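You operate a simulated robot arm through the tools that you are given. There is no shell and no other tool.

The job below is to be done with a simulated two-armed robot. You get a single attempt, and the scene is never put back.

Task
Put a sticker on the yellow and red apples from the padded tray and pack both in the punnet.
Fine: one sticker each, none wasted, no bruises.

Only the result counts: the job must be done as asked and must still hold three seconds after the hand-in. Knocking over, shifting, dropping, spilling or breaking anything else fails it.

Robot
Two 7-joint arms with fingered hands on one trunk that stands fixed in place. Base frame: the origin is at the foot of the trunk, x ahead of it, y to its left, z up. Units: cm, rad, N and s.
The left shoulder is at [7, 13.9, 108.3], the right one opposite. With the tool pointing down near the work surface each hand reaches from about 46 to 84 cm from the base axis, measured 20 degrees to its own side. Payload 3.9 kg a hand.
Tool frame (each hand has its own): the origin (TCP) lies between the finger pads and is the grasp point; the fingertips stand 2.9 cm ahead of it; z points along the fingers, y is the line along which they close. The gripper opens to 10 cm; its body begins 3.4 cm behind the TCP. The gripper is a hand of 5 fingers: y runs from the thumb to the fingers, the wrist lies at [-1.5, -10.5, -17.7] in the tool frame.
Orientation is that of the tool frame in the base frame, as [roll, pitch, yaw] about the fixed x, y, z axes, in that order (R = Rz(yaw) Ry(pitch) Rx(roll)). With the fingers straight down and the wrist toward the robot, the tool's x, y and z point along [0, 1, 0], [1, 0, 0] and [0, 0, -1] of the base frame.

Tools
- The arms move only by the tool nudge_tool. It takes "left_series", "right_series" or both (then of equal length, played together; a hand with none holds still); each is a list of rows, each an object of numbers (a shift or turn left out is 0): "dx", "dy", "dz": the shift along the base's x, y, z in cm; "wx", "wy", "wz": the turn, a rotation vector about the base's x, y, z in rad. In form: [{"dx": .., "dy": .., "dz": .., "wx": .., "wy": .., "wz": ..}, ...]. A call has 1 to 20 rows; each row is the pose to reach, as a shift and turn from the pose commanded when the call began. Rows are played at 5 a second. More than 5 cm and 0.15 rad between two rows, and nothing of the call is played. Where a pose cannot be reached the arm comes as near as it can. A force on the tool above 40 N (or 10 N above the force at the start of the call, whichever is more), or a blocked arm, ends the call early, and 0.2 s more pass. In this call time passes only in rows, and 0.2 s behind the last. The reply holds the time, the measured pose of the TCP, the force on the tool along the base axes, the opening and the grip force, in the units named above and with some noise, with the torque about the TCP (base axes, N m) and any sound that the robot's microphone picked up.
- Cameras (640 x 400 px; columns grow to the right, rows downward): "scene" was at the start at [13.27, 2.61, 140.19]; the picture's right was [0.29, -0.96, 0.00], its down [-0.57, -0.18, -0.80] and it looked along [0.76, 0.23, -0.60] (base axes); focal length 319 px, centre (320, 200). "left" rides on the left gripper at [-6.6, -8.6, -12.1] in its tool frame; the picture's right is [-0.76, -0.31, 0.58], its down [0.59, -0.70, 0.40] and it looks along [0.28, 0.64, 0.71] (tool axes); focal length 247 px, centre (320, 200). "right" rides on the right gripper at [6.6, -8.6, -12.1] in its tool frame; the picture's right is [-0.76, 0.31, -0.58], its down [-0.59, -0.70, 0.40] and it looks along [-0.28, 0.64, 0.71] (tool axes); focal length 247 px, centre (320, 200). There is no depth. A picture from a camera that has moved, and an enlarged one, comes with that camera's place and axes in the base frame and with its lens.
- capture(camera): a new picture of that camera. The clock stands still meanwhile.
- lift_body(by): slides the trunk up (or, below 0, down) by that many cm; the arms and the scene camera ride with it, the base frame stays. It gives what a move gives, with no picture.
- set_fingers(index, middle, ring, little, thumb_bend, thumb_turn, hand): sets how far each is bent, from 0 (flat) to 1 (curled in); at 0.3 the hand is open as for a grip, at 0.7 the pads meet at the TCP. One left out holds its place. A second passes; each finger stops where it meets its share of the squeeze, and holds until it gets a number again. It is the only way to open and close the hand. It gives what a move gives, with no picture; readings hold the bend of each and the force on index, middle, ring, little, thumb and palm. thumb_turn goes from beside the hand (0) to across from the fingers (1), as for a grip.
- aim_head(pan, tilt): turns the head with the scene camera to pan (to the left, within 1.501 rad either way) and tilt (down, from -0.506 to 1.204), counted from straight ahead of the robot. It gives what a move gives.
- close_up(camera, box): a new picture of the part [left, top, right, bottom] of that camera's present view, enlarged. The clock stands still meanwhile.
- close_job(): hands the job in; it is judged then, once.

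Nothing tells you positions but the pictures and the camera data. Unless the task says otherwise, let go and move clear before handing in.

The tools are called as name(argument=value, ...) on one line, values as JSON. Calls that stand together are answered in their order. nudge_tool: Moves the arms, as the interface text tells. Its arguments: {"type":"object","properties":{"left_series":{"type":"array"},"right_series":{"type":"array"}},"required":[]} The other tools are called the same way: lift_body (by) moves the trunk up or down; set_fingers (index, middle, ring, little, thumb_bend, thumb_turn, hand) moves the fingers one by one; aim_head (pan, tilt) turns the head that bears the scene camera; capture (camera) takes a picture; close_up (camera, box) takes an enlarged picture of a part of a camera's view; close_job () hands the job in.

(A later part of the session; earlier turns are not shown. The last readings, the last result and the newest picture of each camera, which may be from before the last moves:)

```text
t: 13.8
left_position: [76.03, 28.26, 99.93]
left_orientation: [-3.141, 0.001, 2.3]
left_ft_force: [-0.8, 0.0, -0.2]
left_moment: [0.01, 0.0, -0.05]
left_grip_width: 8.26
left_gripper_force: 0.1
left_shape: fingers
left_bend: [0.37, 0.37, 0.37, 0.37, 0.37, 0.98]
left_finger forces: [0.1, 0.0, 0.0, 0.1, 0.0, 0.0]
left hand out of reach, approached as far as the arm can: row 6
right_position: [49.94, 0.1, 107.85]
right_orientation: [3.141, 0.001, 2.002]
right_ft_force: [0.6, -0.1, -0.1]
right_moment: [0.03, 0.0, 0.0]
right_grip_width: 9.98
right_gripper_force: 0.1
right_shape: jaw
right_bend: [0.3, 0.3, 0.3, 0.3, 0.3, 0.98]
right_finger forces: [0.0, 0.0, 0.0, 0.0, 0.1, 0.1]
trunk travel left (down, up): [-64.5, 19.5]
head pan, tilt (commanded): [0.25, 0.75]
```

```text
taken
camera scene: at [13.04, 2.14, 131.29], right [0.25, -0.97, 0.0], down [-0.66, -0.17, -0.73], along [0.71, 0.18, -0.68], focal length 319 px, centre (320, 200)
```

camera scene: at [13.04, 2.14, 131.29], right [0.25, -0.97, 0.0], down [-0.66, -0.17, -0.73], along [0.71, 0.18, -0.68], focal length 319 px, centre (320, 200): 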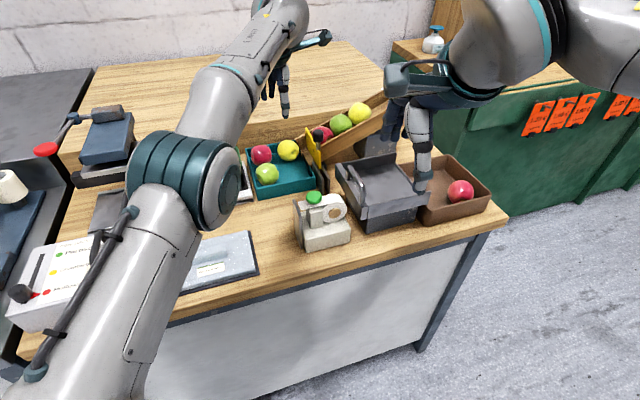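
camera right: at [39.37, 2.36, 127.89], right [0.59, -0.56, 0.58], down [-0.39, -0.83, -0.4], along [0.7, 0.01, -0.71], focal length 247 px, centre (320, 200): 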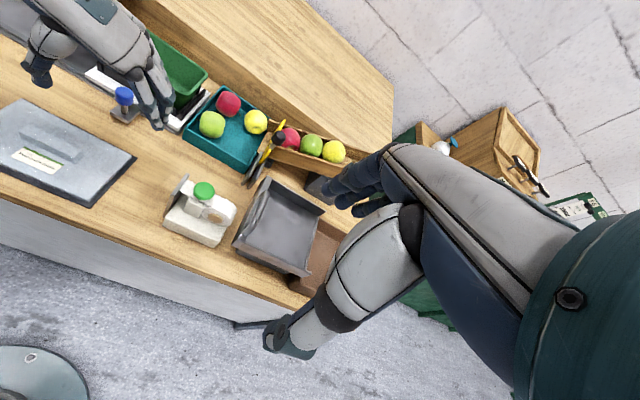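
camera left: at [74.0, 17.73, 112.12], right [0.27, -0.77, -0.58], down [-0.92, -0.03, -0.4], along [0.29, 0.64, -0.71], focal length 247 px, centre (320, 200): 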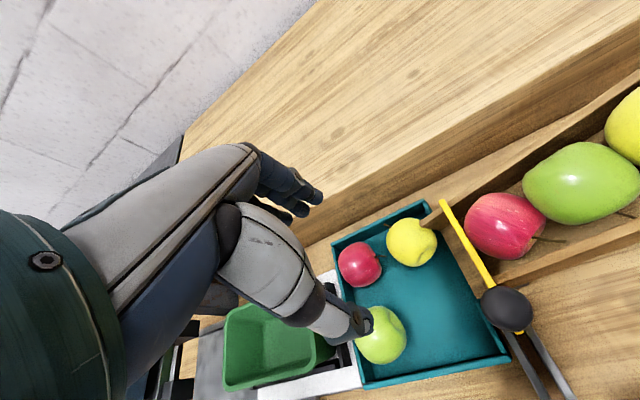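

The arm reaches its limit at this height, so I'll raise the trunk 4 cm, tilt the hand slightly forward and come down diagonally. I put the yellow apple at about (80.6, 28.0, 82.8).

lift_body(by=4)

nudge_tool(left_series=[{"dx": 0, "dz": -2.5, "wx": 0.0333, "wy": -0.0373}, {"dx": 0, "dz": -5, "wx": 0.0667, "wy": -0.0746}, {"dx": 0, "dz": -7.5, "wx": 0.1, "wy": -0.1118}, {"dx": 0, "dz": -10, "wx": 0.1333, "wy": -0.1491}])

capture(camera="left")

```text
t: 14.6
left_position: [76.06, 28.28, 103.91]
left_orientation: [-3.141, -0.002, 2.301]
left_ft_force: [0.3, -0.8, -0.1]
left_moment: [-0.01, 0.01, 0.03]
left_grip_width: 8.23
left_gripper_force: 0.1
left_shape: fingers
left_bend: [0.37, 0.37, 0.37, 0.37, 0.37, 0.98]
left_finger forces: [0.1, 0.0, 0.0, 0.0, 0.0, 0.1]
right_position: [50.03, 0.08, 111.77]
right_orientation: [3.142, 0.001, 2.002]
right_ft_force: [0.0, -0.3, 0.5]
right_moment: [-0.02, 0.05, -0.01]
right_grip_width: 10.0
right_gripper_force: 0.1
right_shape: jaw
right_bend: [0.3, 0.3, 0.3, 0.3, 0.3, 0.98]
right_finger forces: [0.0, 0.1, 0.0, 0.0, 0.0, 0.0]
trunk travel left (down, up): [-68.5, 15.5]
head pan, tilt (commanded): [0.25, 0.75]
```

```text
t: 15.6
left_position: [76.14, 28.32, 93.92]
left_orientation: [2.938, -0.001, 2.301]
left_ft_force: [-0.3, -0.2, -0.1]
left_moment: [0.0, 0.02, 0.02]
left_grip_width: 8.23
left_gripper_force: 0.1
left_shape: fingers
left_bend: [0.37, 0.37, 0.37, 0.37, 0.37, 0.98]
left_finger forces: [0.0, 0.1, 0.1, 0.0, 0.0, 0.1]
right_position: [49.93, -0.06, 111.89]
right_orientation: [-3.14, 0.001, 2.001]
right_ft_force: [-0.8, -0.2, -0.5]
right_moment: [-0.01, 0.02, 0.02]
right_grip_width: 9.97
right_gripper_force: 0.0
right_shape: jaw
right_bend: [0.3, 0.3, 0.3, 0.3, 0.3, 0.98]
right_finger forces: [0.0, 0.0, 0.0, 0.0, 0.0, 0.0]
trunk travel left (down, up): [-68.5, 15.5]
head pan, tilt (commanded): [0.25, 0.75]
```

```text
taken
camera left: at [72.31, 16.22, 104.2], right [0.37, -0.69, -0.63], down [-0.85, 0.03, -0.53], along [0.39, 0.73, -0.57], focal length 247 px, centre (320, 200)
```

left: 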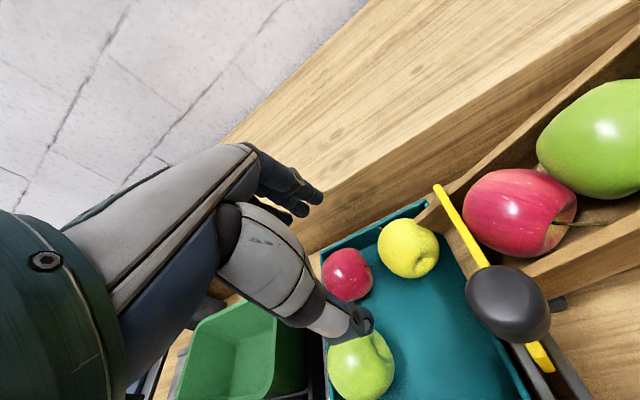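

The gate knob is really at about (75.6, 18.4), with its top near z 92.5. I'll reduce the forward tilt and roll the hand slightly so its camera side lifts well clear of the knob, then hover over the yellow apple.

nudge_tool(left_series=[{"dx": 1.1, "dy": -0.1, "wx": -0.0665, "wy": -0.019}, {"dx": 2.2, "dy": -0.15, "wx": -0.133, "wy": -0.0385}, {"dx": 3.3, "dy": -0.25, "wx": -0.2, "wy": -0.058}, {"dx": 4.5, "dy": -0.3, "dz": -0.5, "wx": -0.266, "wy": -0.077}])

capture(camera="left")

close_up(camera="right", box=[140, 20, 320, 180])

close_up(camera="scene", box=[220, 60, 380, 200])

```text
t: 16.6
left_position: [80.46, 28.13, 93.48]
left_orientation: [3.067, 0.251, 2.316]
left_ft_force: [0.5, 0.9, -0.4]
left_moment: [-0.04, 0.01, 0.01]
left_grip_width: 8.24
left_gripper_force: 0.0
left_shape: fingers
left_bend: [0.37, 0.37, 0.37, 0.37, 0.37, 0.98]
left_finger forces: [0.0, 0.1, 0.0, 0.1, 0.0, 0.0]
right_position: [50.01, 0.01, 111.71]
right_orientation: [-3.14, 0.001, 2.003]
right_ft_force: [-0.3, 0.2, 0.1]
right_moment: [-0.04, 0.03, -0.01]
right_grip_width: 9.99
right_gripper_force: 0.0
right_shape: jaw
right_bend: [0.3, 0.3, 0.3, 0.3, 0.3, 0.98]
right_finger forces: [0.0, 0.1, 0.0, 0.0, 0.0, 0.0]
trunk travel left (down, up): [-68.5, 15.5]
head pan, tilt (commanded): [0.25, 0.75]
```

```text
taken
camera left: at [75.98, 19.06, 106.21], right [0.41, -0.83, -0.39], down [-0.8, -0.12, -0.58], along [0.43, 0.55, -0.71], focal length 247 px, centre (320, 200)
```

left: 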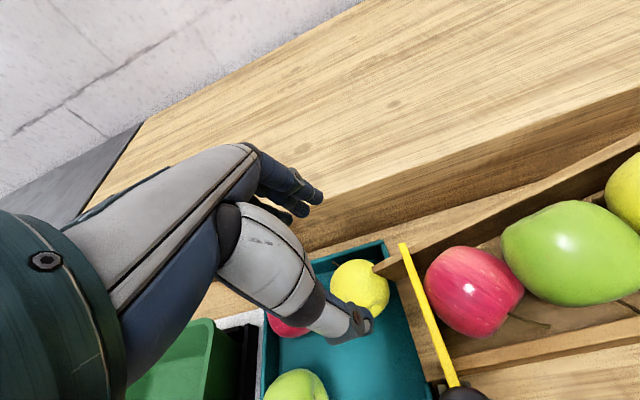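

```text
2.50 times, centred on (230, 100) of right
camera zoom: at [39.46, 2.42, 123.86], right [0.6, -0.56, 0.58], down [-0.39, -0.83, -0.4], along [0.7, 0.01, -0.71], focal length 617 px, centre (545, 450)
```

zoom: 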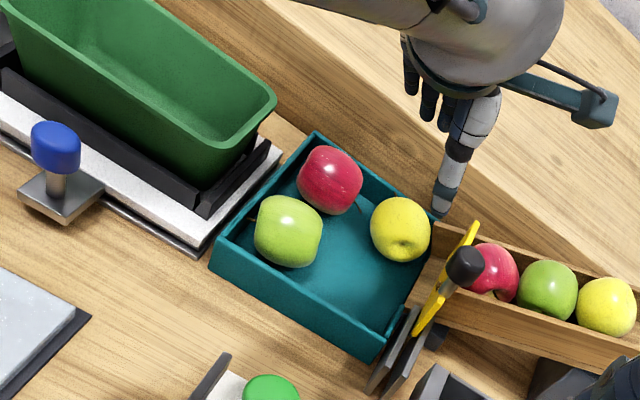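

```text
2.86 times, centred on (300, 130) of scene
camera zoom: at [13.08, 2.17, 135.28], right [0.25, -0.97, 0.0], down [-0.66, -0.17, -0.73], along [0.71, 0.18, -0.68], focal length 911 px, centre (377, 400)
```

zoom: 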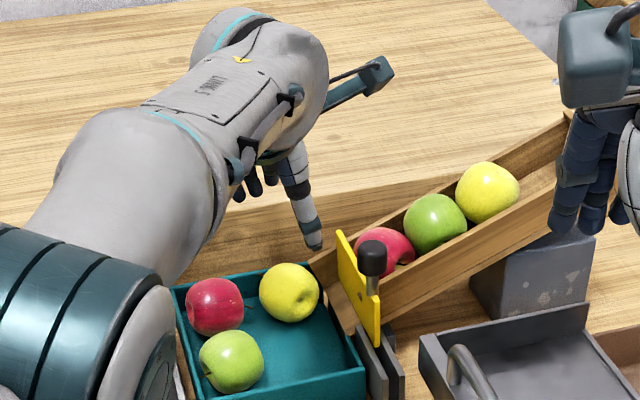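

The hand is over the yellow apple with the camera clear of the knob. I'll go down partway, then check finger clearance around the apple.

nudge_tool(left_series=[{"dx": 0.05, "dy": -0.03, "dz": -1.5}, {"dx": 0.1, "dy": -0.05, "dz": -3}, {"dx": 0.15, "dy": -0.08, "dz": -4.5}, {"dx": 0.2, "dy": -0.1, "dz": -6}])

capture(camera="left")

close_up(camera="right", box=[190, 40, 290, 140])

close_up(camera="scene", box=[250, 100, 340, 190])

```text
t: 17.6
left_position: [80.66, 27.85, 87.45]
left_orientation: [3.064, 0.249, 2.317]
left_ft_force: [0.3, -1.3, -1.3]
left_moment: [-0.01, 0.01, -0.01]
left_grip_width: 8.22
left_gripper_force: 0.0
left_shape: fingers
left_bend: [0.37, 0.37, 0.37, 0.37, 0.37, 0.98]
left_finger forces: [0.1, 0.0, 0.0, 0.1, 0.1, 0.0]
right_position: [49.92, 0.01, 111.79]
right_orientation: [3.141, 0.0, 2.002]
right_ft_force: [-0.3, -0.7, -0.1]
right_moment: [-0.01, 0.0, 0.0]
right_grip_width: 9.99
right_gripper_force: 0.1
right_shape: jaw
right_bend: [0.3, 0.3, 0.3, 0.3, 0.3, 0.98]
right_finger forces: [0.1, 0.0, 0.1, 0.0, 0.1, 0.0]
trunk travel left (down, up): [-68.5, 15.5]
head pan, tilt (commanded): [0.25, 0.75]
```

```text
taken
camera left: at [76.08, 18.87, 100.2], right [0.41, -0.82, -0.39], down [-0.8, -0.12, -0.58], along [0.43, 0.55, -0.71], focal length 247 px, centre (320, 200)
```

left: 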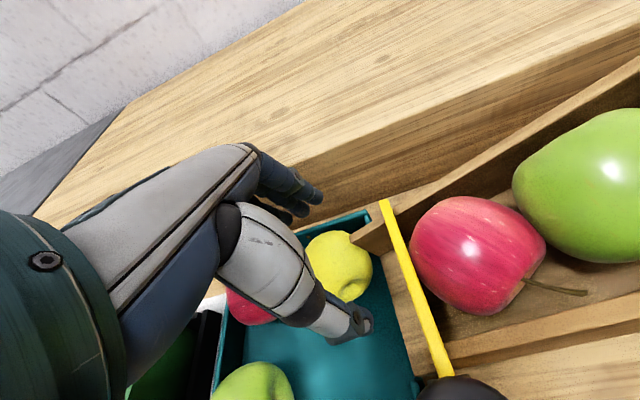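

```text
4.00 times, centred on (240, 90) of right
camera zoom: at [39.43, 2.37, 123.88], right [0.59, -0.56, 0.58], down [-0.39, -0.83, -0.4], along [0.7, 0.01, -0.71], focal length 988 px, centre (640, 640)
```

zoom: 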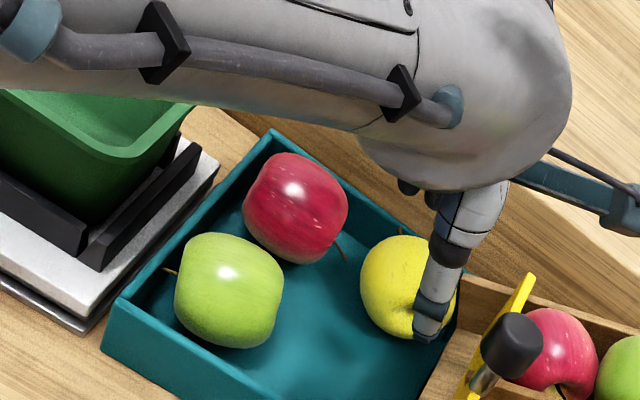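

```text
4.44 times, centred on (295, 145) of scene
camera zoom: at [13.04, 2.12, 135.29], right [0.25, -0.97, 0.0], down [-0.66, -0.17, -0.73], along [0.71, 0.18, -0.68], focal length 1417 px, centre (431, 444)
```

zoom: 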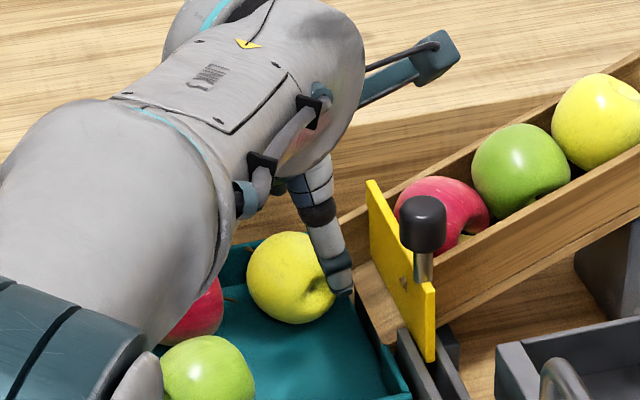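

Alignment looks good: the apple sits centred between the thumb and fingers. I'll go down the last 3.2 cm.

nudge_tool(left_series=[{"dx": 0.02, "dy": 0.03, "dz": -1.1}, {"dx": 0.05, "dy": 0.06, "dz": -2.2}, {"dx": 0.08, "dy": 0.1, "dz": -3.2}])

capture(camera="left")

close_up(camera="right", box=[190, 40, 290, 140])

close_up(camera="scene", box=[250, 100, 340, 190])

```text
t: 18.4
left_position: [80.65, 27.87, 84.76]
left_orientation: [3.056, 0.253, 2.311]
left_ft_force: [-3.3, -0.5, 10.8]
left_moment: [0.64, -0.16, 0.2]
left_grip_width: 8.23
left_gripper_force: 6.0
left_shape: fingers
left_bend: [0.37, 0.36, 0.36, 0.37, 0.37, 0.98]
left_finger forces: [0.0, 1.1, 10.5, 0.1, 0.1, 0.1]
right_position: [49.59, -0.12, 111.98]
right_orientation: [3.139, -0.001, 2.002]
right_ft_force: [0.6, 0.3, -0.3]
right_moment: [0.01, -0.01, 0.02]
right_grip_width: 9.97
right_gripper_force: 0.0
right_shape: jaw
right_bend: [0.3, 0.3, 0.3, 0.3, 0.3, 0.98]
right_finger forces: [0.1, 0.0, 0.0, 0.1, 0.0, 0.0]
trunk travel left (down, up): [-68.5, 15.5]
head pan, tilt (commanded): [0.25, 0.75]
```

```text
taken
camera left: at [75.94, 18.82, 97.48], right [0.41, -0.82, -0.39], down [-0.8, -0.11, -0.59], along [0.44, 0.55, -0.71], focal length 247 px, centre (320, 200)
```

left: 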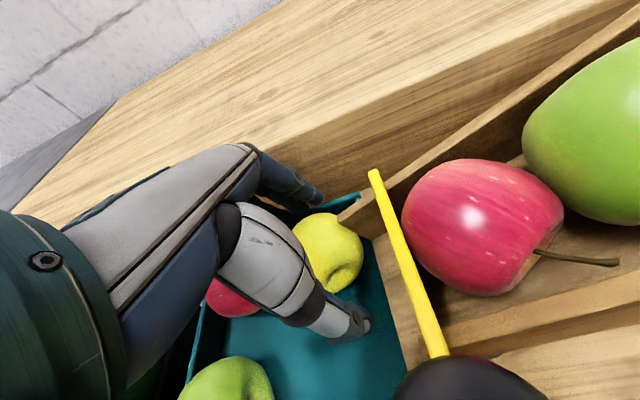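

```text
4.00 times, centred on (240, 90) of right
camera zoom: at [39.08, 2.24, 124.03], right [0.59, -0.56, 0.58], down [-0.39, -0.83, -0.4], along [0.7, 0.01, -0.71], focal length 988 px, centre (640, 640)
```

zoom: 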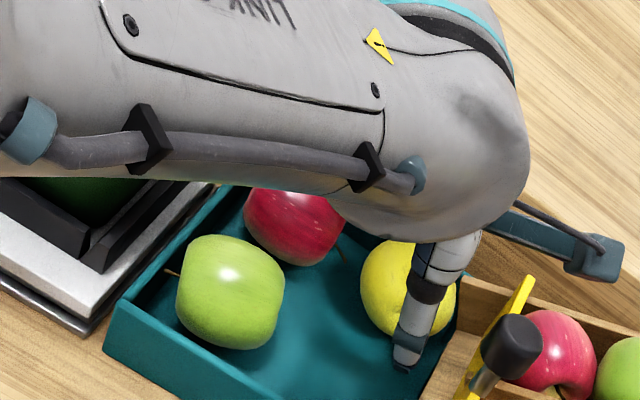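

```text
4.44 times, centred on (295, 145) of scene
camera zoom: at [12.66, 1.97, 135.35], right [0.25, -0.97, 0.0], down [-0.66, -0.17, -0.73], along [0.71, 0.18, -0.68], focal length 1417 px, centre (431, 444)
```

zoom: 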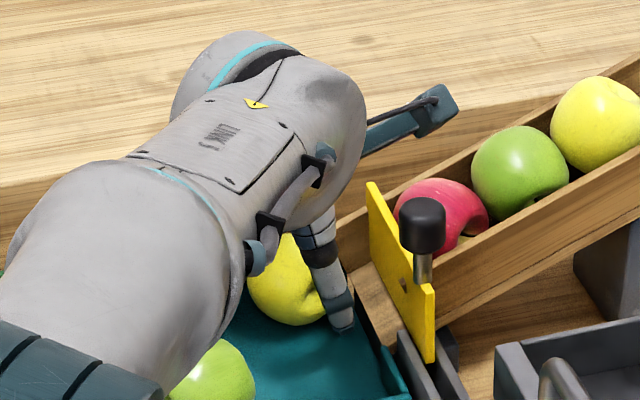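

The ring finger touched the tray's far rim, so that wall is closer than I estimated (p2≈89). I'll back up at once, tuck the ring and little fingers in, and narrow the index and middle before going down again.

nudge_tool(left_series=[{"dx": -0.05, "dy": -0.05, "dz": 1.2}, {"dx": -0.15, "dy": -0.15, "dz": 2.2}])

set_fingers(hand="left", index=0.42, middle=0.42, ring=0.52, little=0.6, thumb_bend=0.37)

capture(camera="left")

close_up(camera="scene", box=[240, 90, 350, 200])

```text
t: 19.0
left_position: [80.47, 27.71, 86.59]
left_orientation: [3.064, 0.249, 2.315]
left_ft_force: [-0.1, -0.1, 0.2]
left_moment: [0.0, -0.02, -0.01]
left_grip_width: 8.25
left_gripper_force: 0.2
left_shape: fingers
left_bend: [0.37, 0.37, 0.37, 0.37, 0.37, 0.98]
left_finger forces: [0.0, 0.1, 0.0, 0.0, 0.0, 0.1]
right_position: [49.88, -0.06, 111.85]
right_orientation: [3.139, 0.001, 2.002]
right_ft_force: [0.7, 0.3, 0.6]
right_moment: [-0.03, -0.01, -0.04]
right_grip_width: 9.99
right_gripper_force: 0.1
right_shape: jaw
right_bend: [0.3, 0.3, 0.3, 0.3, 0.3, 0.98]
right_finger forces: [0.0, 0.0, 0.1, 0.1, 0.0, 0.1]
trunk travel left (down, up): [-68.5, 15.5]
head pan, tilt (commanded): [0.25, 0.75]
```

```text
t: 20.0
left_position: [80.61, 27.89, 86.48]
left_orientation: [3.064, 0.25, 2.317]
left_ft_force: [0.1, 0.0, 0.1]
left_moment: [0.03, -0.01, -0.03]
left_grip_width: 7.61
left_gripper_force: 0.0
left_shape: fingers
left_bend: [0.42, 0.42, 0.52, 0.6, 0.37, 0.98]
left_finger forces: [0.1, 0.0, 0.1, 0.0, 0.1, 0.1]
right_position: [49.98, -0.04, 111.86]
right_orientation: [-3.141, 0.0, 2.003]
right_ft_force: [0.3, 0.7, -0.1]
right_moment: [0.01, 0.02, -0.01]
right_grip_width: 9.99
right_gripper_force: 0.0
right_shape: jaw
right_bend: [0.3, 0.3, 0.3, 0.3, 0.3, 0.98]
right_finger forces: [0.0, 0.0, 0.0, 0.0, 0.0, 0.0]
trunk travel left (down, up): [-68.5, 15.5]
head pan, tilt (commanded): [0.25, 0.75]
```

```text
taken
camera left: at [76.01, 18.81, 99.27], right [0.41, -0.82, -0.39], down [-0.8, -0.12, -0.58], along [0.44, 0.55, -0.71], focal length 247 px, centre (320, 200)
```

left: 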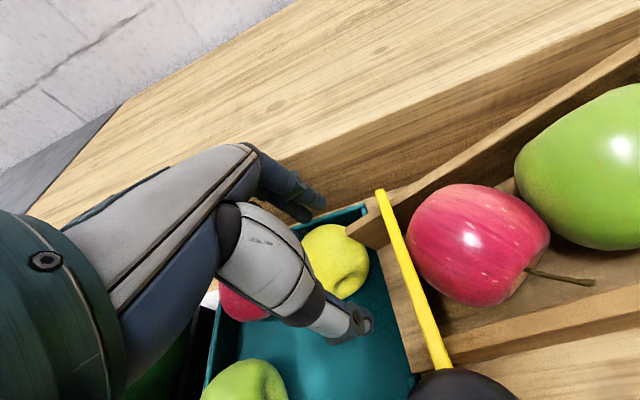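

```text
3.64 times, centred on (295, 145) of scene
camera zoom: at [12.98, 2.09, 135.29], right [0.25, -0.97, 0.0], down [-0.66, -0.17, -0.73], along [0.71, 0.18, -0.68], focal length 1160 px, centre (411, 400)
```

zoom: 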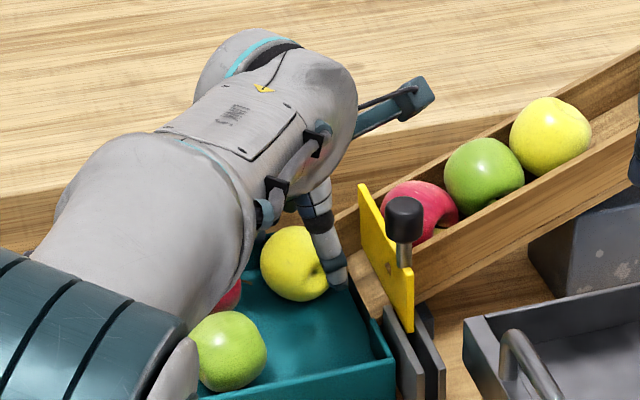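

The apple is well centred relative to the tool. Going down slowly again while watching the finger forces.

nudge_tool(left_series=[{"dz": -0.7}, {"dz": -1.4}, {"dz": -2.0}])

capture(camera="left")

```text
t: 20.8
left_position: [80.62, 27.9, 84.54]
left_orientation: [3.063, 0.249, 2.315]
left_ft_force: [0.0, -0.3, 0.1]
left_moment: [0.01, 0.01, 0.0]
left_grip_width: 7.64
left_gripper_force: 0.6
left_shape: fingers
left_bend: [0.42, 0.42, 0.52, 0.6, 0.37, 0.98]
left_finger forces: [0.0, 0.9, 0.1, 0.1, 0.0, 0.1]
right_position: [49.82, 0.02, 111.81]
right_orientation: [3.141, -0.001, 2.002]
right_ft_force: [-0.1, 0.0, 0.1]
right_moment: [-0.01, 0.03, -0.02]
right_grip_width: 10.0
right_gripper_force: 0.1
right_shape: jaw
right_bend: [0.3, 0.3, 0.3, 0.3, 0.3, 0.98]
right_finger forces: [0.0, 0.0, 0.0, 0.0, 0.0, 0.0]
trunk travel left (down, up): [-68.5, 15.5]
head pan, tilt (commanded): [0.25, 0.75]
```

```text
taken
camera left: at [76.04, 18.8, 97.3], right [0.41, -0.82, -0.39], down [-0.8, -0.12, -0.58], along [0.44, 0.55, -0.71], focal length 247 px, centre (320, 200)
```

left: 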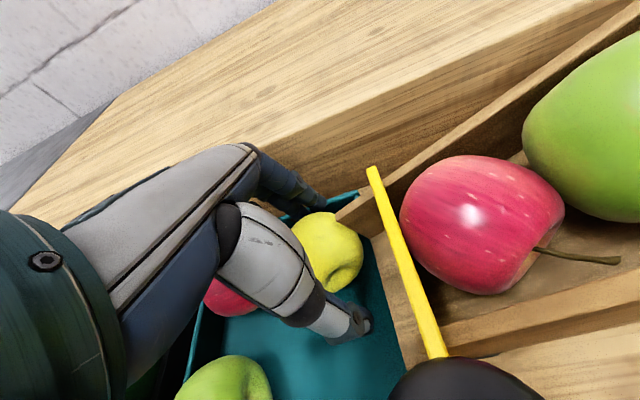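

The middle finger is just touching with under 1 N. Now I'll close gently in small steps, starting with the thumb.

set_fingers(hand="left", index=0.43, thumb_bend=0.42)

close_up(camera="left", box=[220, 160, 420, 360])

```text
t: 21.8
left_position: [80.63, 27.78, 84.6]
left_orientation: [3.064, 0.248, 2.314]
left_ft_force: [0.2, -1.3, 0.2]
left_moment: [0.01, 0.01, -0.01]
left_grip_width: 6.89
left_gripper_force: 1.1
left_shape: fingers
left_bend: [0.43, 0.42, 0.52, 0.6, 0.42, 0.98]
left_finger forces: [0.0, 0.7, 0.0, 0.2, 0.1, 0.0]
right_position: [49.94, -0.02, 111.86]
right_orientation: [3.141, 0.001, 2.0]
right_ft_force: [-0.2, -0.3, 0.8]
right_moment: [0.02, 0.0, -0.02]
right_grip_width: 9.99
right_gripper_force: 0.1
right_shape: jaw
right_bend: [0.3, 0.3, 0.3, 0.3, 0.3, 0.98]
right_finger forces: [0.0, 0.1, 0.1, 0.0, 0.0, 0.0]
trunk travel left (down, up): [-68.5, 15.5]
head pan, tilt (commanded): [0.25, 0.75]
```

```text
2.00 times, centred on (320, 260) of left
camera zoom: at [76.04, 18.81, 97.3], right [0.41, -0.82, -0.39], down [-0.8, -0.12, -0.58], along [0.44, 0.55, -0.71], focal length 494 px, centre (320, 80)
```

zoom: 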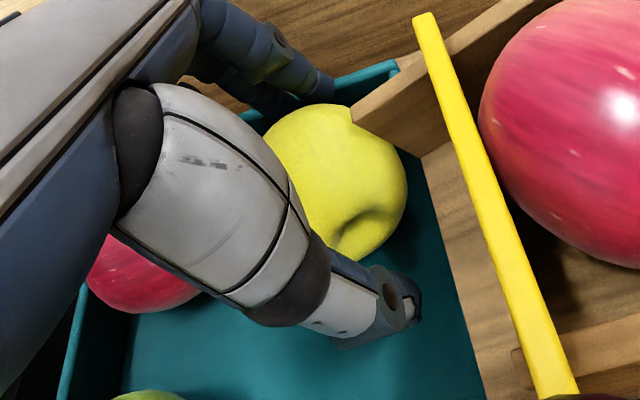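

set_fingers(hand="left", index=0.45, thumb_bend=0.46)

close_up(camera="left", box=[220, 160, 420, 360])

```text
t: 22.8
left_position: [80.6, 27.77, 84.58]
left_orientation: [3.064, 0.249, 2.317]
left_ft_force: [-0.6, -0.8, 1.1]
left_moment: [0.01, -0.03, 0.02]
left_grip_width: 6.18
left_gripper_force: 0.7
left_shape: fingers
left_bend: [0.45, 0.43, 0.52, 0.6, 0.46, 0.98]
left_finger forces: [0.0, 0.9, 0.0, 0.0, 0.0, 0.1]
right_position: [49.81, 0.13, 111.74]
right_orientation: [-3.141, 0.0, 2.002]
right_ft_force: [-0.2, -0.4, 0.5]
right_moment: [0.01, -0.04, 0.01]
right_grip_width: 10.0
right_gripper_force: 0.0
right_shape: jaw
right_bend: [0.3, 0.3, 0.3, 0.3, 0.3, 0.98]
right_finger forces: [0.1, 0.0, 0.1, 0.1, 0.1, 0.0]
trunk travel left (down, up): [-68.5, 15.5]
head pan, tilt (commanded): [0.25, 0.75]
```

```text
2.00 times, centred on (320, 260) of left
camera zoom: at [76.04, 18.81, 97.31], right [0.41, -0.82, -0.39], down [-0.8, -0.12, -0.58], along [0.44, 0.55, -0.71], focal length 494 px, centre (320, 80)
```

zoom: 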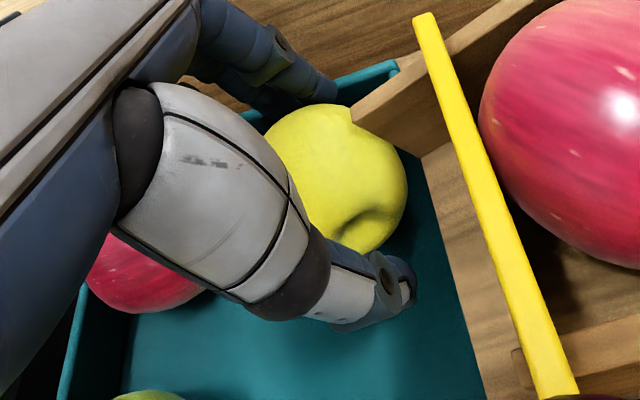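

set_fingers(hand="left", index=0.47, middle=0.44, thumb_bend=0.49)

close_up(camera="left", box=[220, 160, 420, 360])

```text
t: 23.8
left_position: [80.77, 27.83, 84.55]
left_orientation: [3.062, 0.249, 2.316]
left_ft_force: [0.3, 0.2, 0.0]
left_moment: [0.02, 0.0, -0.02]
left_grip_width: 5.56
left_gripper_force: 0.1
left_shape: fingers
left_bend: [0.47, 0.44, 0.52, 0.6, 0.49, 0.98]
left_finger forces: [0.1, 0.0, 0.0, 0.1, 0.1, 0.0]
right_position: [49.94, 0.08, 111.86]
right_orientation: [-3.141, 0.001, 2.0]
right_ft_force: [0.3, -0.1, 0.9]
right_moment: [-0.01, 0.02, 0.01]
right_grip_width: 10.0
right_gripper_force: 0.0
right_shape: jaw
right_bend: [0.3, 0.3, 0.3, 0.3, 0.3, 0.98]
right_finger forces: [0.0, 0.1, 0.1, 0.1, 0.0, 0.0]
trunk travel left (down, up): [-68.5, 15.5]
head pan, tilt (commanded): [0.25, 0.75]
```

```text
2.00 times, centred on (320, 260) of left
camera zoom: at [76.05, 18.82, 97.29], right [0.41, -0.82, -0.39], down [-0.8, -0.12, -0.58], along [0.43, 0.55, -0.71], focal length 494 px, centre (320, 80)
```

zoom: 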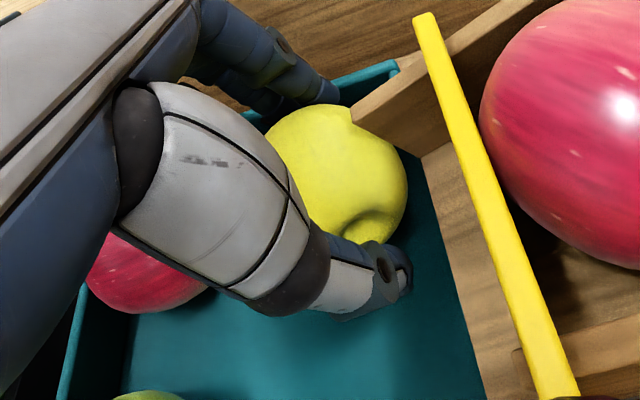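

set_fingers(hand="left", index=0.49, middle=0.48, thumb_bend=0.51)

close_up(camera="left", box=[220, 160, 420, 360])

```text
t: 24.8
left_position: [80.64, 27.87, 84.55]
left_orientation: [3.065, 0.248, 2.315]
left_ft_force: [-0.7, 0.3, 0.2]
left_moment: [0.0, 0.02, -0.01]
left_grip_width: 5.06
left_gripper_force: 0.3
left_shape: fingers
left_bend: [0.49, 0.48, 0.52, 0.6, 0.51, 0.98]
left_finger forces: [0.0, 0.0, 0.1, 0.1, 0.1, 0.0]
right_position: [49.83, -0.05, 111.75]
right_orientation: [-3.142, -0.001, 2.002]
right_ft_force: [-0.5, 0.4, 0.3]
right_moment: [0.0, 0.02, 0.02]
right_grip_width: 9.98
right_gripper_force: 0.0
right_shape: jaw
right_bend: [0.3, 0.3, 0.3, 0.3, 0.3, 0.98]
right_finger forces: [0.0, 0.0, 0.1, 0.0, 0.0, 0.0]
trunk travel left (down, up): [-68.5, 15.5]
head pan, tilt (commanded): [0.25, 0.75]
```

```text
2.00 times, centred on (320, 260) of left
camera zoom: at [76.05, 18.82, 97.29], right [0.41, -0.82, -0.39], down [-0.8, -0.12, -0.58], along [0.43, 0.55, -0.71], focal length 494 px, centre (320, 80)
```

zoom: 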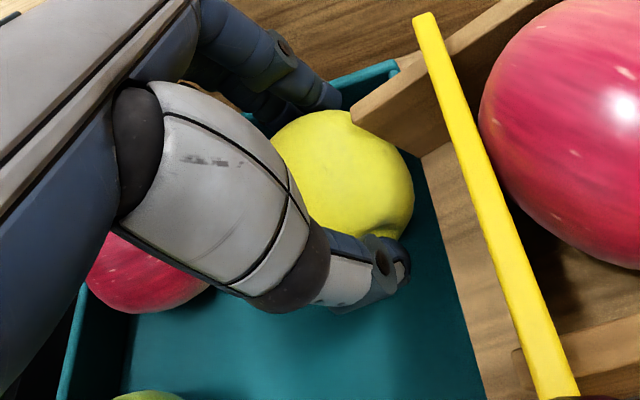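

The apple has just begun to roll between the thumb and fingers, so contact is very light. Closing a little further.

set_fingers(hand="left", index=0.5, middle=0.49, thumb_bend=0.53)

close_up(camera="left", box=[220, 160, 420, 360])

```text
t: 25.8
left_position: [80.7, 27.94, 84.51]
left_orientation: [3.065, 0.248, 2.316]
left_ft_force: [-0.1, -0.7, 0.2]
left_moment: [-0.02, 0.05, -0.01]
left_grip_width: 4.82
left_gripper_force: 0.1
left_shape: fingers
left_bend: [0.5, 0.49, 0.52, 0.6, 0.52, 0.98]
left_finger forces: [0.3, 0.0, 0.0, 0.2, 0.4, 0.1]
right_position: [49.98, 0.02, 111.73]
right_orientation: [-3.141, 0.001, 2.002]
right_ft_force: [-1.1, -1.1, -0.7]
right_moment: [0.02, -0.02, -0.02]
right_grip_width: 9.97
right_gripper_force: 0.0
right_shape: jaw
right_bend: [0.3, 0.3, 0.3, 0.3, 0.3, 0.98]
right_finger forces: [0.0, 0.0, 0.1, 0.1, 0.1, 0.0]
trunk travel left (down, up): [-68.5, 15.5]
head pan, tilt (commanded): [0.25, 0.75]
```

```text
2.00 times, centred on (320, 260) of left
camera zoom: at [76.05, 18.82, 97.3], right [0.41, -0.82, -0.39], down [-0.8, -0.12, -0.58], along [0.43, 0.55, -0.71], focal length 494 px, centre (320, 80)
```

zoom: 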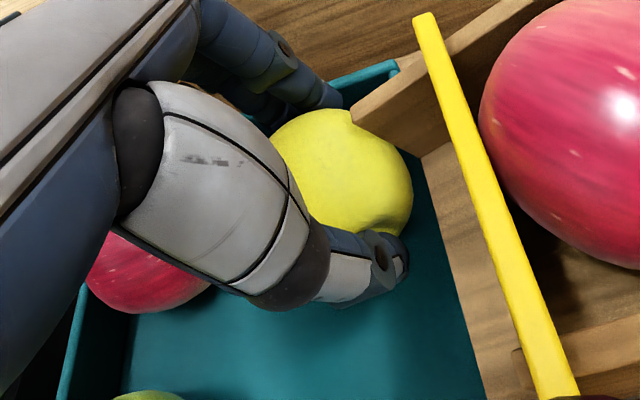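

set_fingers(hand="left", index=0.52, middle=0.52, thumb_bend=0.54)

close_up(camera="left", box=[220, 160, 420, 360])

```text
t: 26.8
left_position: [80.67, 27.95, 84.59]
left_orientation: [3.065, 0.249, 2.316]
left_ft_force: [0.2, -0.9, 1.0]
left_moment: [0.01, -0.02, -0.03]
left_grip_width: 4.71
left_gripper_force: 1.1
left_shape: fingers
left_bend: [0.51, 0.52, 0.52, 0.6, 0.53, 0.98]
left_finger forces: [1.1, 0.0, 0.0, 0.0, 1.1, 0.0]
right_position: [49.89, 0.07, 111.88]
right_orientation: [3.14, 0.001, 2.001]
right_ft_force: [-0.1, 0.6, 0.0]
right_moment: [-0.02, 0.02, 0.02]
right_grip_width: 10.0
right_gripper_force: 0.1
right_shape: jaw
right_bend: [0.3, 0.3, 0.3, 0.3, 0.3, 0.98]
right_finger forces: [0.0, 0.0, 0.0, 0.0, 0.0, 0.1]
trunk travel left (down, up): [-68.5, 15.5]
head pan, tilt (commanded): [0.25, 0.75]
```

```text
2.00 times, centred on (320, 260) of left
camera zoom: at [76.05, 18.82, 97.29], right [0.41, -0.82, -0.39], down [-0.8, -0.12, -0.58], along [0.43, 0.55, -0.71], focal length 494 px, centre (320, 80)
```

zoom: 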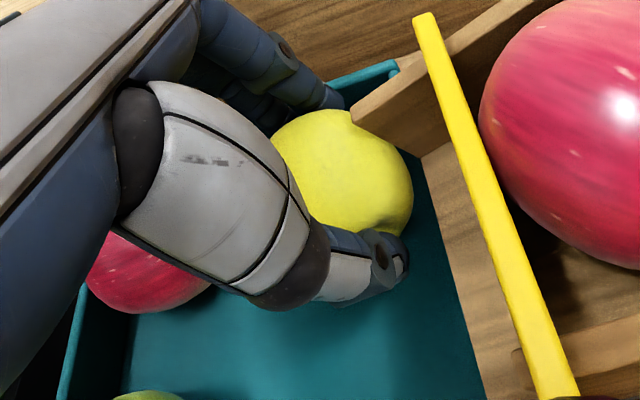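

set_fingers(hand="left", index=0.53, middle=0.56, thumb_bend=0.56)

```text
t: 27.8
left_position: [80.67, 27.76, 84.55]
left_orientation: [3.065, 0.251, 2.317]
left_ft_force: [0.3, 0.3, 1.2]
left_moment: [0.03, -0.03, 0.0]
left_grip_width: 4.57
left_gripper_force: 2.7
left_shape: fingers
left_bend: [0.51, 0.54, 0.52, 0.6, 0.54, 0.97]
left_finger forces: [1.3, 1.9, 0.0, 0.2, 2.5, 0.0]
right_position: [49.98, 0.08, 111.77]
right_orientation: [3.14, 0.0, 2.002]
right_ft_force: [0.5, 0.0, -0.8]
right_moment: [0.0, 0.02, 0.0]
right_grip_width: 9.99
right_gripper_force: 0.0
right_shape: jaw
right_bend: [0.3, 0.3, 0.3, 0.3, 0.3, 0.98]
right_finger forces: [0.1, 0.1, 0.1, 0.0, 0.0, 0.0]
trunk travel left (down, up): [-68.5, 15.5]
head pan, tilt (commanded): [0.25, 0.75]
```

The grip is index 1.3 N, middle 1.9 N and thumb 2.5 N. Trying a slow, small lift to see whether it holds.

nudge_tool(left_series=[{"dz": 0.5}, {"dz": 1.0}, {"dz": 1.5}])

capture(camera="left")

close_up(camera="scene", box=[240, 90, 350, 200])

```text
t: 28.6
left_position: [80.57, 27.9, 86.03]
left_orientation: [3.064, 0.248, 2.317]
left_ft_force: [-0.6, 1.9, -1.2]
left_moment: [0.06, 0.01, 0.01]
left_grip_width: 4.52
left_gripper_force: 2.5
left_shape: fingers
left_bend: [0.52, 0.54, 0.52, 0.6, 0.54, 0.98]
left_finger forces: [0.6, 2.1, 0.1, 0.1, 2.2, 0.1]
right_position: [49.86, 0.15, 111.68]
right_orientation: [-3.14, 0.0, 2.003]
right_ft_force: [0.8, 0.6, -1.1]
right_moment: [-0.01, 0.02, 0.02]
right_grip_width: 9.96
right_gripper_force: 0.0
right_shape: jaw
right_bend: [0.3, 0.3, 0.3, 0.3, 0.3, 0.98]
right_finger forces: [0.0, 0.1, 0.0, 0.1, 0.1, 0.0]
trunk travel left (down, up): [-68.5, 15.5]
head pan, tilt (commanded): [0.25, 0.75]
```

```text
taken
camera left: at [76.04, 18.86, 98.79], right [0.41, -0.82, -0.39], down [-0.8, -0.12, -0.58], along [0.43, 0.55, -0.71], focal length 247 px, centre (320, 200)
```

left: 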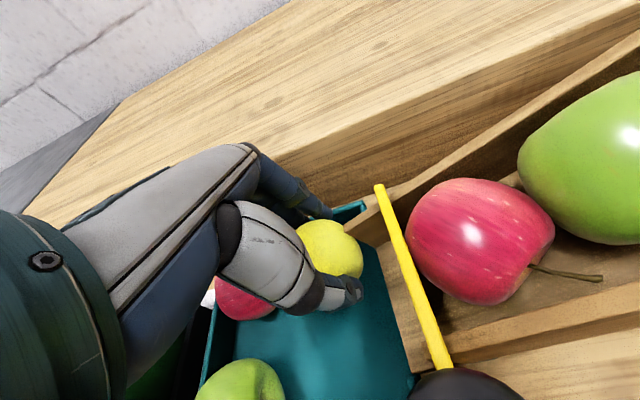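

```text
3.64 times, centred on (295, 145) of scene
camera zoom: at [12.98, 2.13, 135.29], right [0.25, -0.97, 0.0], down [-0.66, -0.17, -0.73], along [0.71, 0.18, -0.68], focal length 1160 px, centre (411, 400)
```

zoom: 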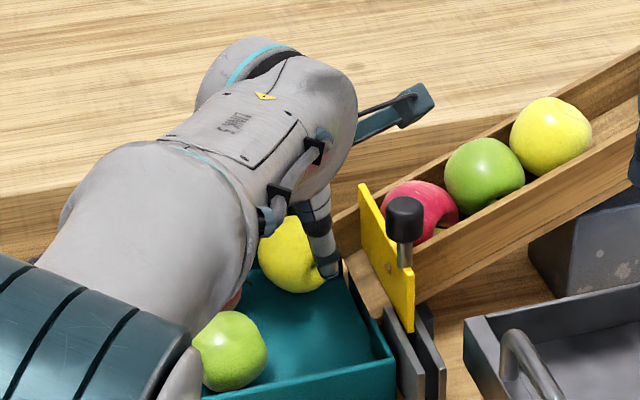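

The apple lifted with the hand. The index force dropped, so I'll firm it slightly, then raise straight up clear of the gate and chute.

set_fingers(hand="left", index=0.55, thumb_bend=0.57)

nudge_tool(left_series=[{"dz": 1.0}, {"dz": 2.0}, {"dz": 3.2}, {"dz": 4.4}, {"dz": 5.6}, {"dz": 6.8}, {"dx": -0.5, "dz": 8}, {"dx": -1.0, "dz": 9}])

capture(camera="left")

close_up(camera="right", box=[140, 0, 320, 180])

```text
t: 29.6
left_position: [80.77, 27.92, 85.96]
left_orientation: [3.065, 0.249, 2.317]
left_ft_force: [-0.8, 1.8, -2.2]
left_moment: [0.03, 0.02, 0.01]
left_grip_width: 4.42
left_gripper_force: 2.7
left_shape: fingers
left_bend: [0.53, 0.54, 0.52, 0.6, 0.53, 0.98]
left_finger forces: [1.6, 1.8, 0.0, 0.0, 2.6, 0.0]
right_position: [50.0, 0.03, 111.79]
right_orientation: [3.142, 0.001, 2.001]
right_ft_force: [0.4, 0.0, 0.6]
right_moment: [0.01, 0.0, -0.02]
right_grip_width: 9.98
right_gripper_force: 0.1
right_shape: jaw
right_bend: [0.3, 0.3, 0.3, 0.3, 0.3, 0.98]
right_finger forces: [0.0, 0.0, 0.0, 0.1, 0.0, 0.0]
trunk travel left (down, up): [-68.5, 15.5]
head pan, tilt (commanded): [0.25, 0.75]
```

```text
t: 31.4
left_position: [79.58, 27.86, 95.06]
left_orientation: [3.065, 0.249, 2.316]
left_ft_force: [0.1, -0.1, -1.0]
left_moment: [0.02, -0.03, -0.01]
left_grip_width: 4.13
left_gripper_force: 2.4
left_shape: fingers
left_bend: [0.55, 0.54, 0.52, 0.6, 0.54, 0.97]
left_finger forces: [0.3, 2.0, 0.1, 0.0, 2.1, 0.1]
right_position: [49.89, 0.08, 111.8]
right_orientation: [-3.141, 0.0, 2.001]
right_ft_force: [0.8, 0.3, 0.2]
right_moment: [-0.03, -0.03, 0.02]
right_grip_width: 9.98
right_gripper_force: 0.1
right_shape: jaw
right_bend: [0.3, 0.3, 0.3, 0.3, 0.3, 0.98]
right_finger forces: [0.1, 0.1, 0.0, 0.0, 0.0, 0.1]
trunk travel left (down, up): [-68.5, 15.5]
head pan, tilt (commanded): [0.25, 0.75]
```

```text
taken
camera left: at [75.03, 18.78, 107.79], right [0.41, -0.82, -0.39], down [-0.8, -0.12, -0.58], along [0.44, 0.55, -0.71], focal length 247 px, centre (320, 200)
```

left: 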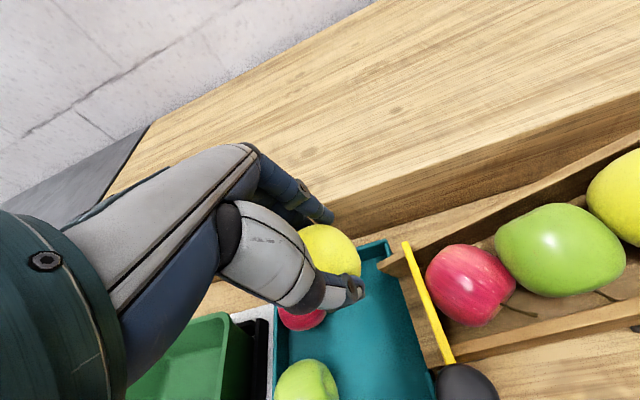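

```text
2.22 times, centred on (230, 90) of right
camera zoom: at [39.35, 2.35, 123.9], right [0.59, -0.56, 0.58], down [-0.39, -0.83, -0.4], along [0.7, 0.01, -0.71], focal length 549 px, centre (520, 444)
```

zoom: 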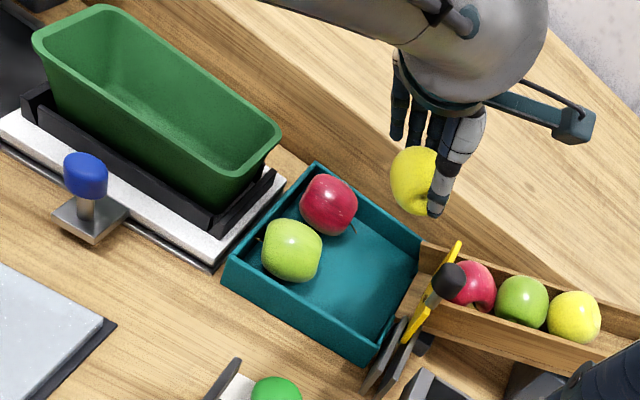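

The yellow apple is held and clear. I'll firm the index slightly, then carry it back over open bench towards the dispenser while levelling the hand.

set_fingers(hand="left", index=0.58)

nudge_tool(left_series=[{"dx": -2, "dy": 0, "dz": 1.5}, {"dx": -5, "dy": 0, "dz": 3, "wx": 0.022, "wy": 0.038}, {"dx": -8.5, "dy": 0, "dz": 4, "wx": 0.044, "wy": 0.076}, {"dx": -12, "dy": 0, "dz": 4, "wx": 0.066, "wy": 0.114}, {"dx": -15.5, "dy": -0.5, "dz": 4, "wx": 0.088, "wy": 0.152}, {"dx": -19, "dy": -1, "dz": 4, "wx": 0.11, "wy": 0.19}, {"dx": -22, "dy": -1.5, "dz": 4, "wx": 0.131, "wy": 0.2275}, {"dx": -24, "dy": -2, "dz": 4, "wx": 0.131, "wy": 0.2275}])

capture(camera="left")

capture(camera="scene")

capture(camera="right")

```text
t: 32.4
left_position: [79.72, 27.83, 95.11]
left_orientation: [3.064, 0.249, 2.317]
left_ft_force: [0.4, -0.4, -0.8]
left_moment: [0.02, 0.0, 0.01]
left_grip_width: 4.04
left_gripper_force: 2.9
left_shape: fingers
left_bend: [0.56, 0.54, 0.52, 0.6, 0.54, 0.97]
left_finger forces: [1.0, 1.6, 0.0, 0.1, 2.6, 0.0]
right_position: [49.89, -0.04, 111.79]
right_orientation: [3.141, 0.0, 2.003]
right_ft_force: [-0.4, -0.1, 0.1]
right_moment: [0.0, 0.0, 0.0]
right_grip_width: 9.95
right_gripper_force: 0.0
right_shape: jaw
right_bend: [0.3, 0.3, 0.3, 0.3, 0.3, 0.98]
right_finger forces: [0.1, 0.0, 0.0, 0.1, 0.1, 0.0]
trunk travel left (down, up): [-68.5, 15.5]
head pan, tilt (commanded): [0.25, 0.75]
```

```text
t: 34.2
left_position: [55.47, 26.36, 98.68]
left_orientation: [-3.12, 0.017, 2.345]
left_ft_force: [0.6, 0.4, -1.4]
left_moment: [-0.01, 0.0, 0.0]
left_grip_width: 4.01
left_gripper_force: 2.5
left_shape: fingers
left_bend: [0.56, 0.54, 0.52, 0.6, 0.54, 0.97]
left_finger forces: [1.0, 1.8, 0.0, 0.0, 2.4, 0.0]
right_position: [49.83, 0.02, 111.72]
right_orientation: [-3.14, -0.001, 2.001]
right_ft_force: [0.5, 0.0, -0.3]
right_moment: [0.0, 0.0, -0.02]
right_grip_width: 9.98
right_gripper_force: 0.3
right_shape: jaw
right_bend: [0.3, 0.3, 0.3, 0.3, 0.3, 0.98]
right_finger forces: [0.0, 0.1, 0.0, 0.0, 0.1, 0.0]
trunk travel left (down, up): [-68.5, 15.5]
head pan, tilt (commanded): [0.25, 0.75]
```

```text
taken
camera left: at [53.89, 16.06, 111.15], right [0.3, -0.77, -0.56], down [-0.92, -0.08, -0.39], along [0.26, 0.63, -0.73], focal length 247 px, centre (320, 200)
```

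left: 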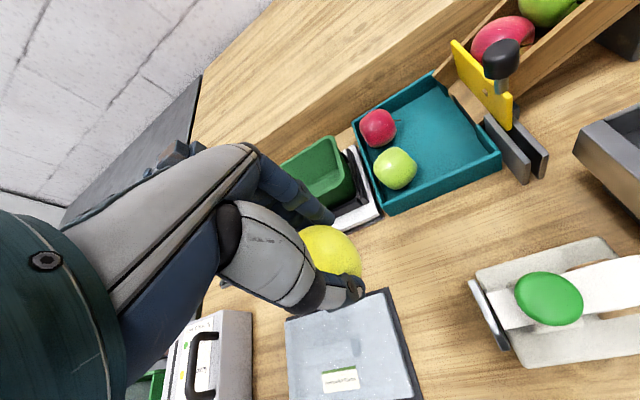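

```text
taken
camera scene: at [12.91, 2.09, 135.3], right [0.25, -0.97, 0.0], down [-0.66, -0.17, -0.73], along [0.71, 0.18, -0.68], focal length 319 px, centre (320, 200)
```

scene: 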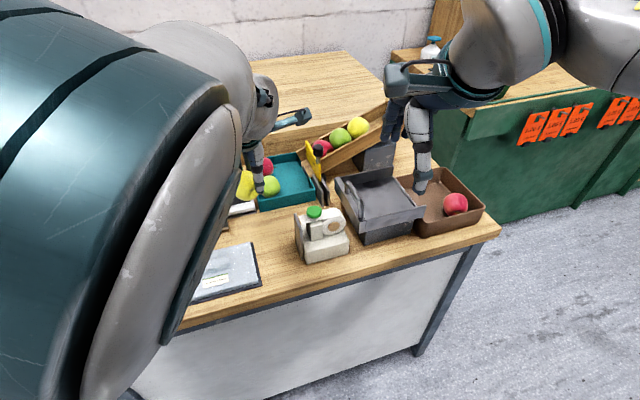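

```text
taken
camera right: at [39.3, 2.34, 123.92], right [0.59, -0.56, 0.58], down [-0.39, -0.83, -0.4], along [0.7, 0.01, -0.71], focal length 247 px, centre (320, 200)
```

right: 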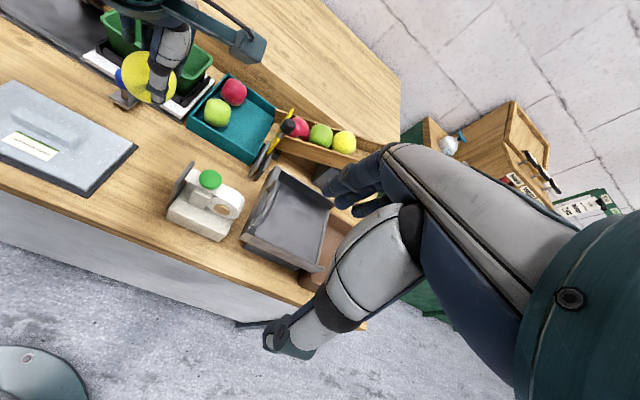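

close_up(camera="left", box=[240, 190, 400, 330])

close_up(camera="right", box=[80, 0, 240, 120])

close_up(camera="scene", box=[225, 140, 365, 270])

```text
2.86 times, centred on (320, 260) of left
camera zoom: at [53.89, 16.06, 111.15], right [0.3, -0.77, -0.56], down [-0.92, -0.08, -0.39], along [0.26, 0.63, -0.73], focal length 706 px, centre (320, 29)
```

zoom: 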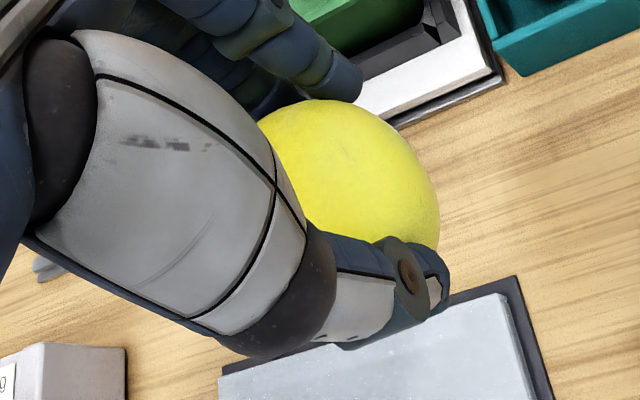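

```text
3.33 times, centred on (160, 60) of right
camera zoom: at [39.3, 2.34, 123.92], right [0.59, -0.56, 0.58], down [-0.39, -0.83, -0.4], along [0.7, 0.01, -0.71], focal length 823 px, centre (853, 667)
```

zoom: 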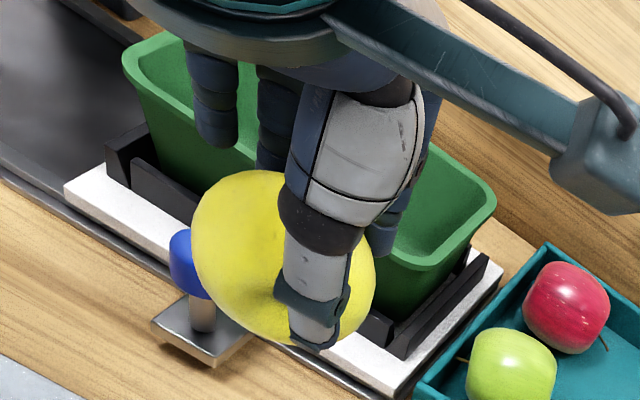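

```text
3.08 times, centred on (295, 205) of scene
camera zoom: at [12.91, 2.09, 135.3], right [0.25, -0.97, 0.0], down [-0.66, -0.17, -0.73], along [0.71, 0.18, -0.68], focal length 981 px, centre (397, 185)
```

zoom: 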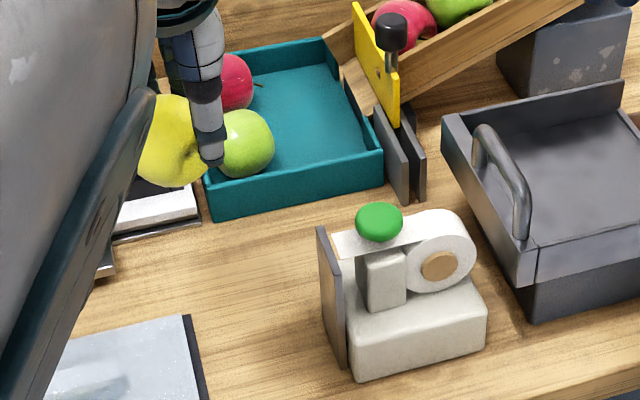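

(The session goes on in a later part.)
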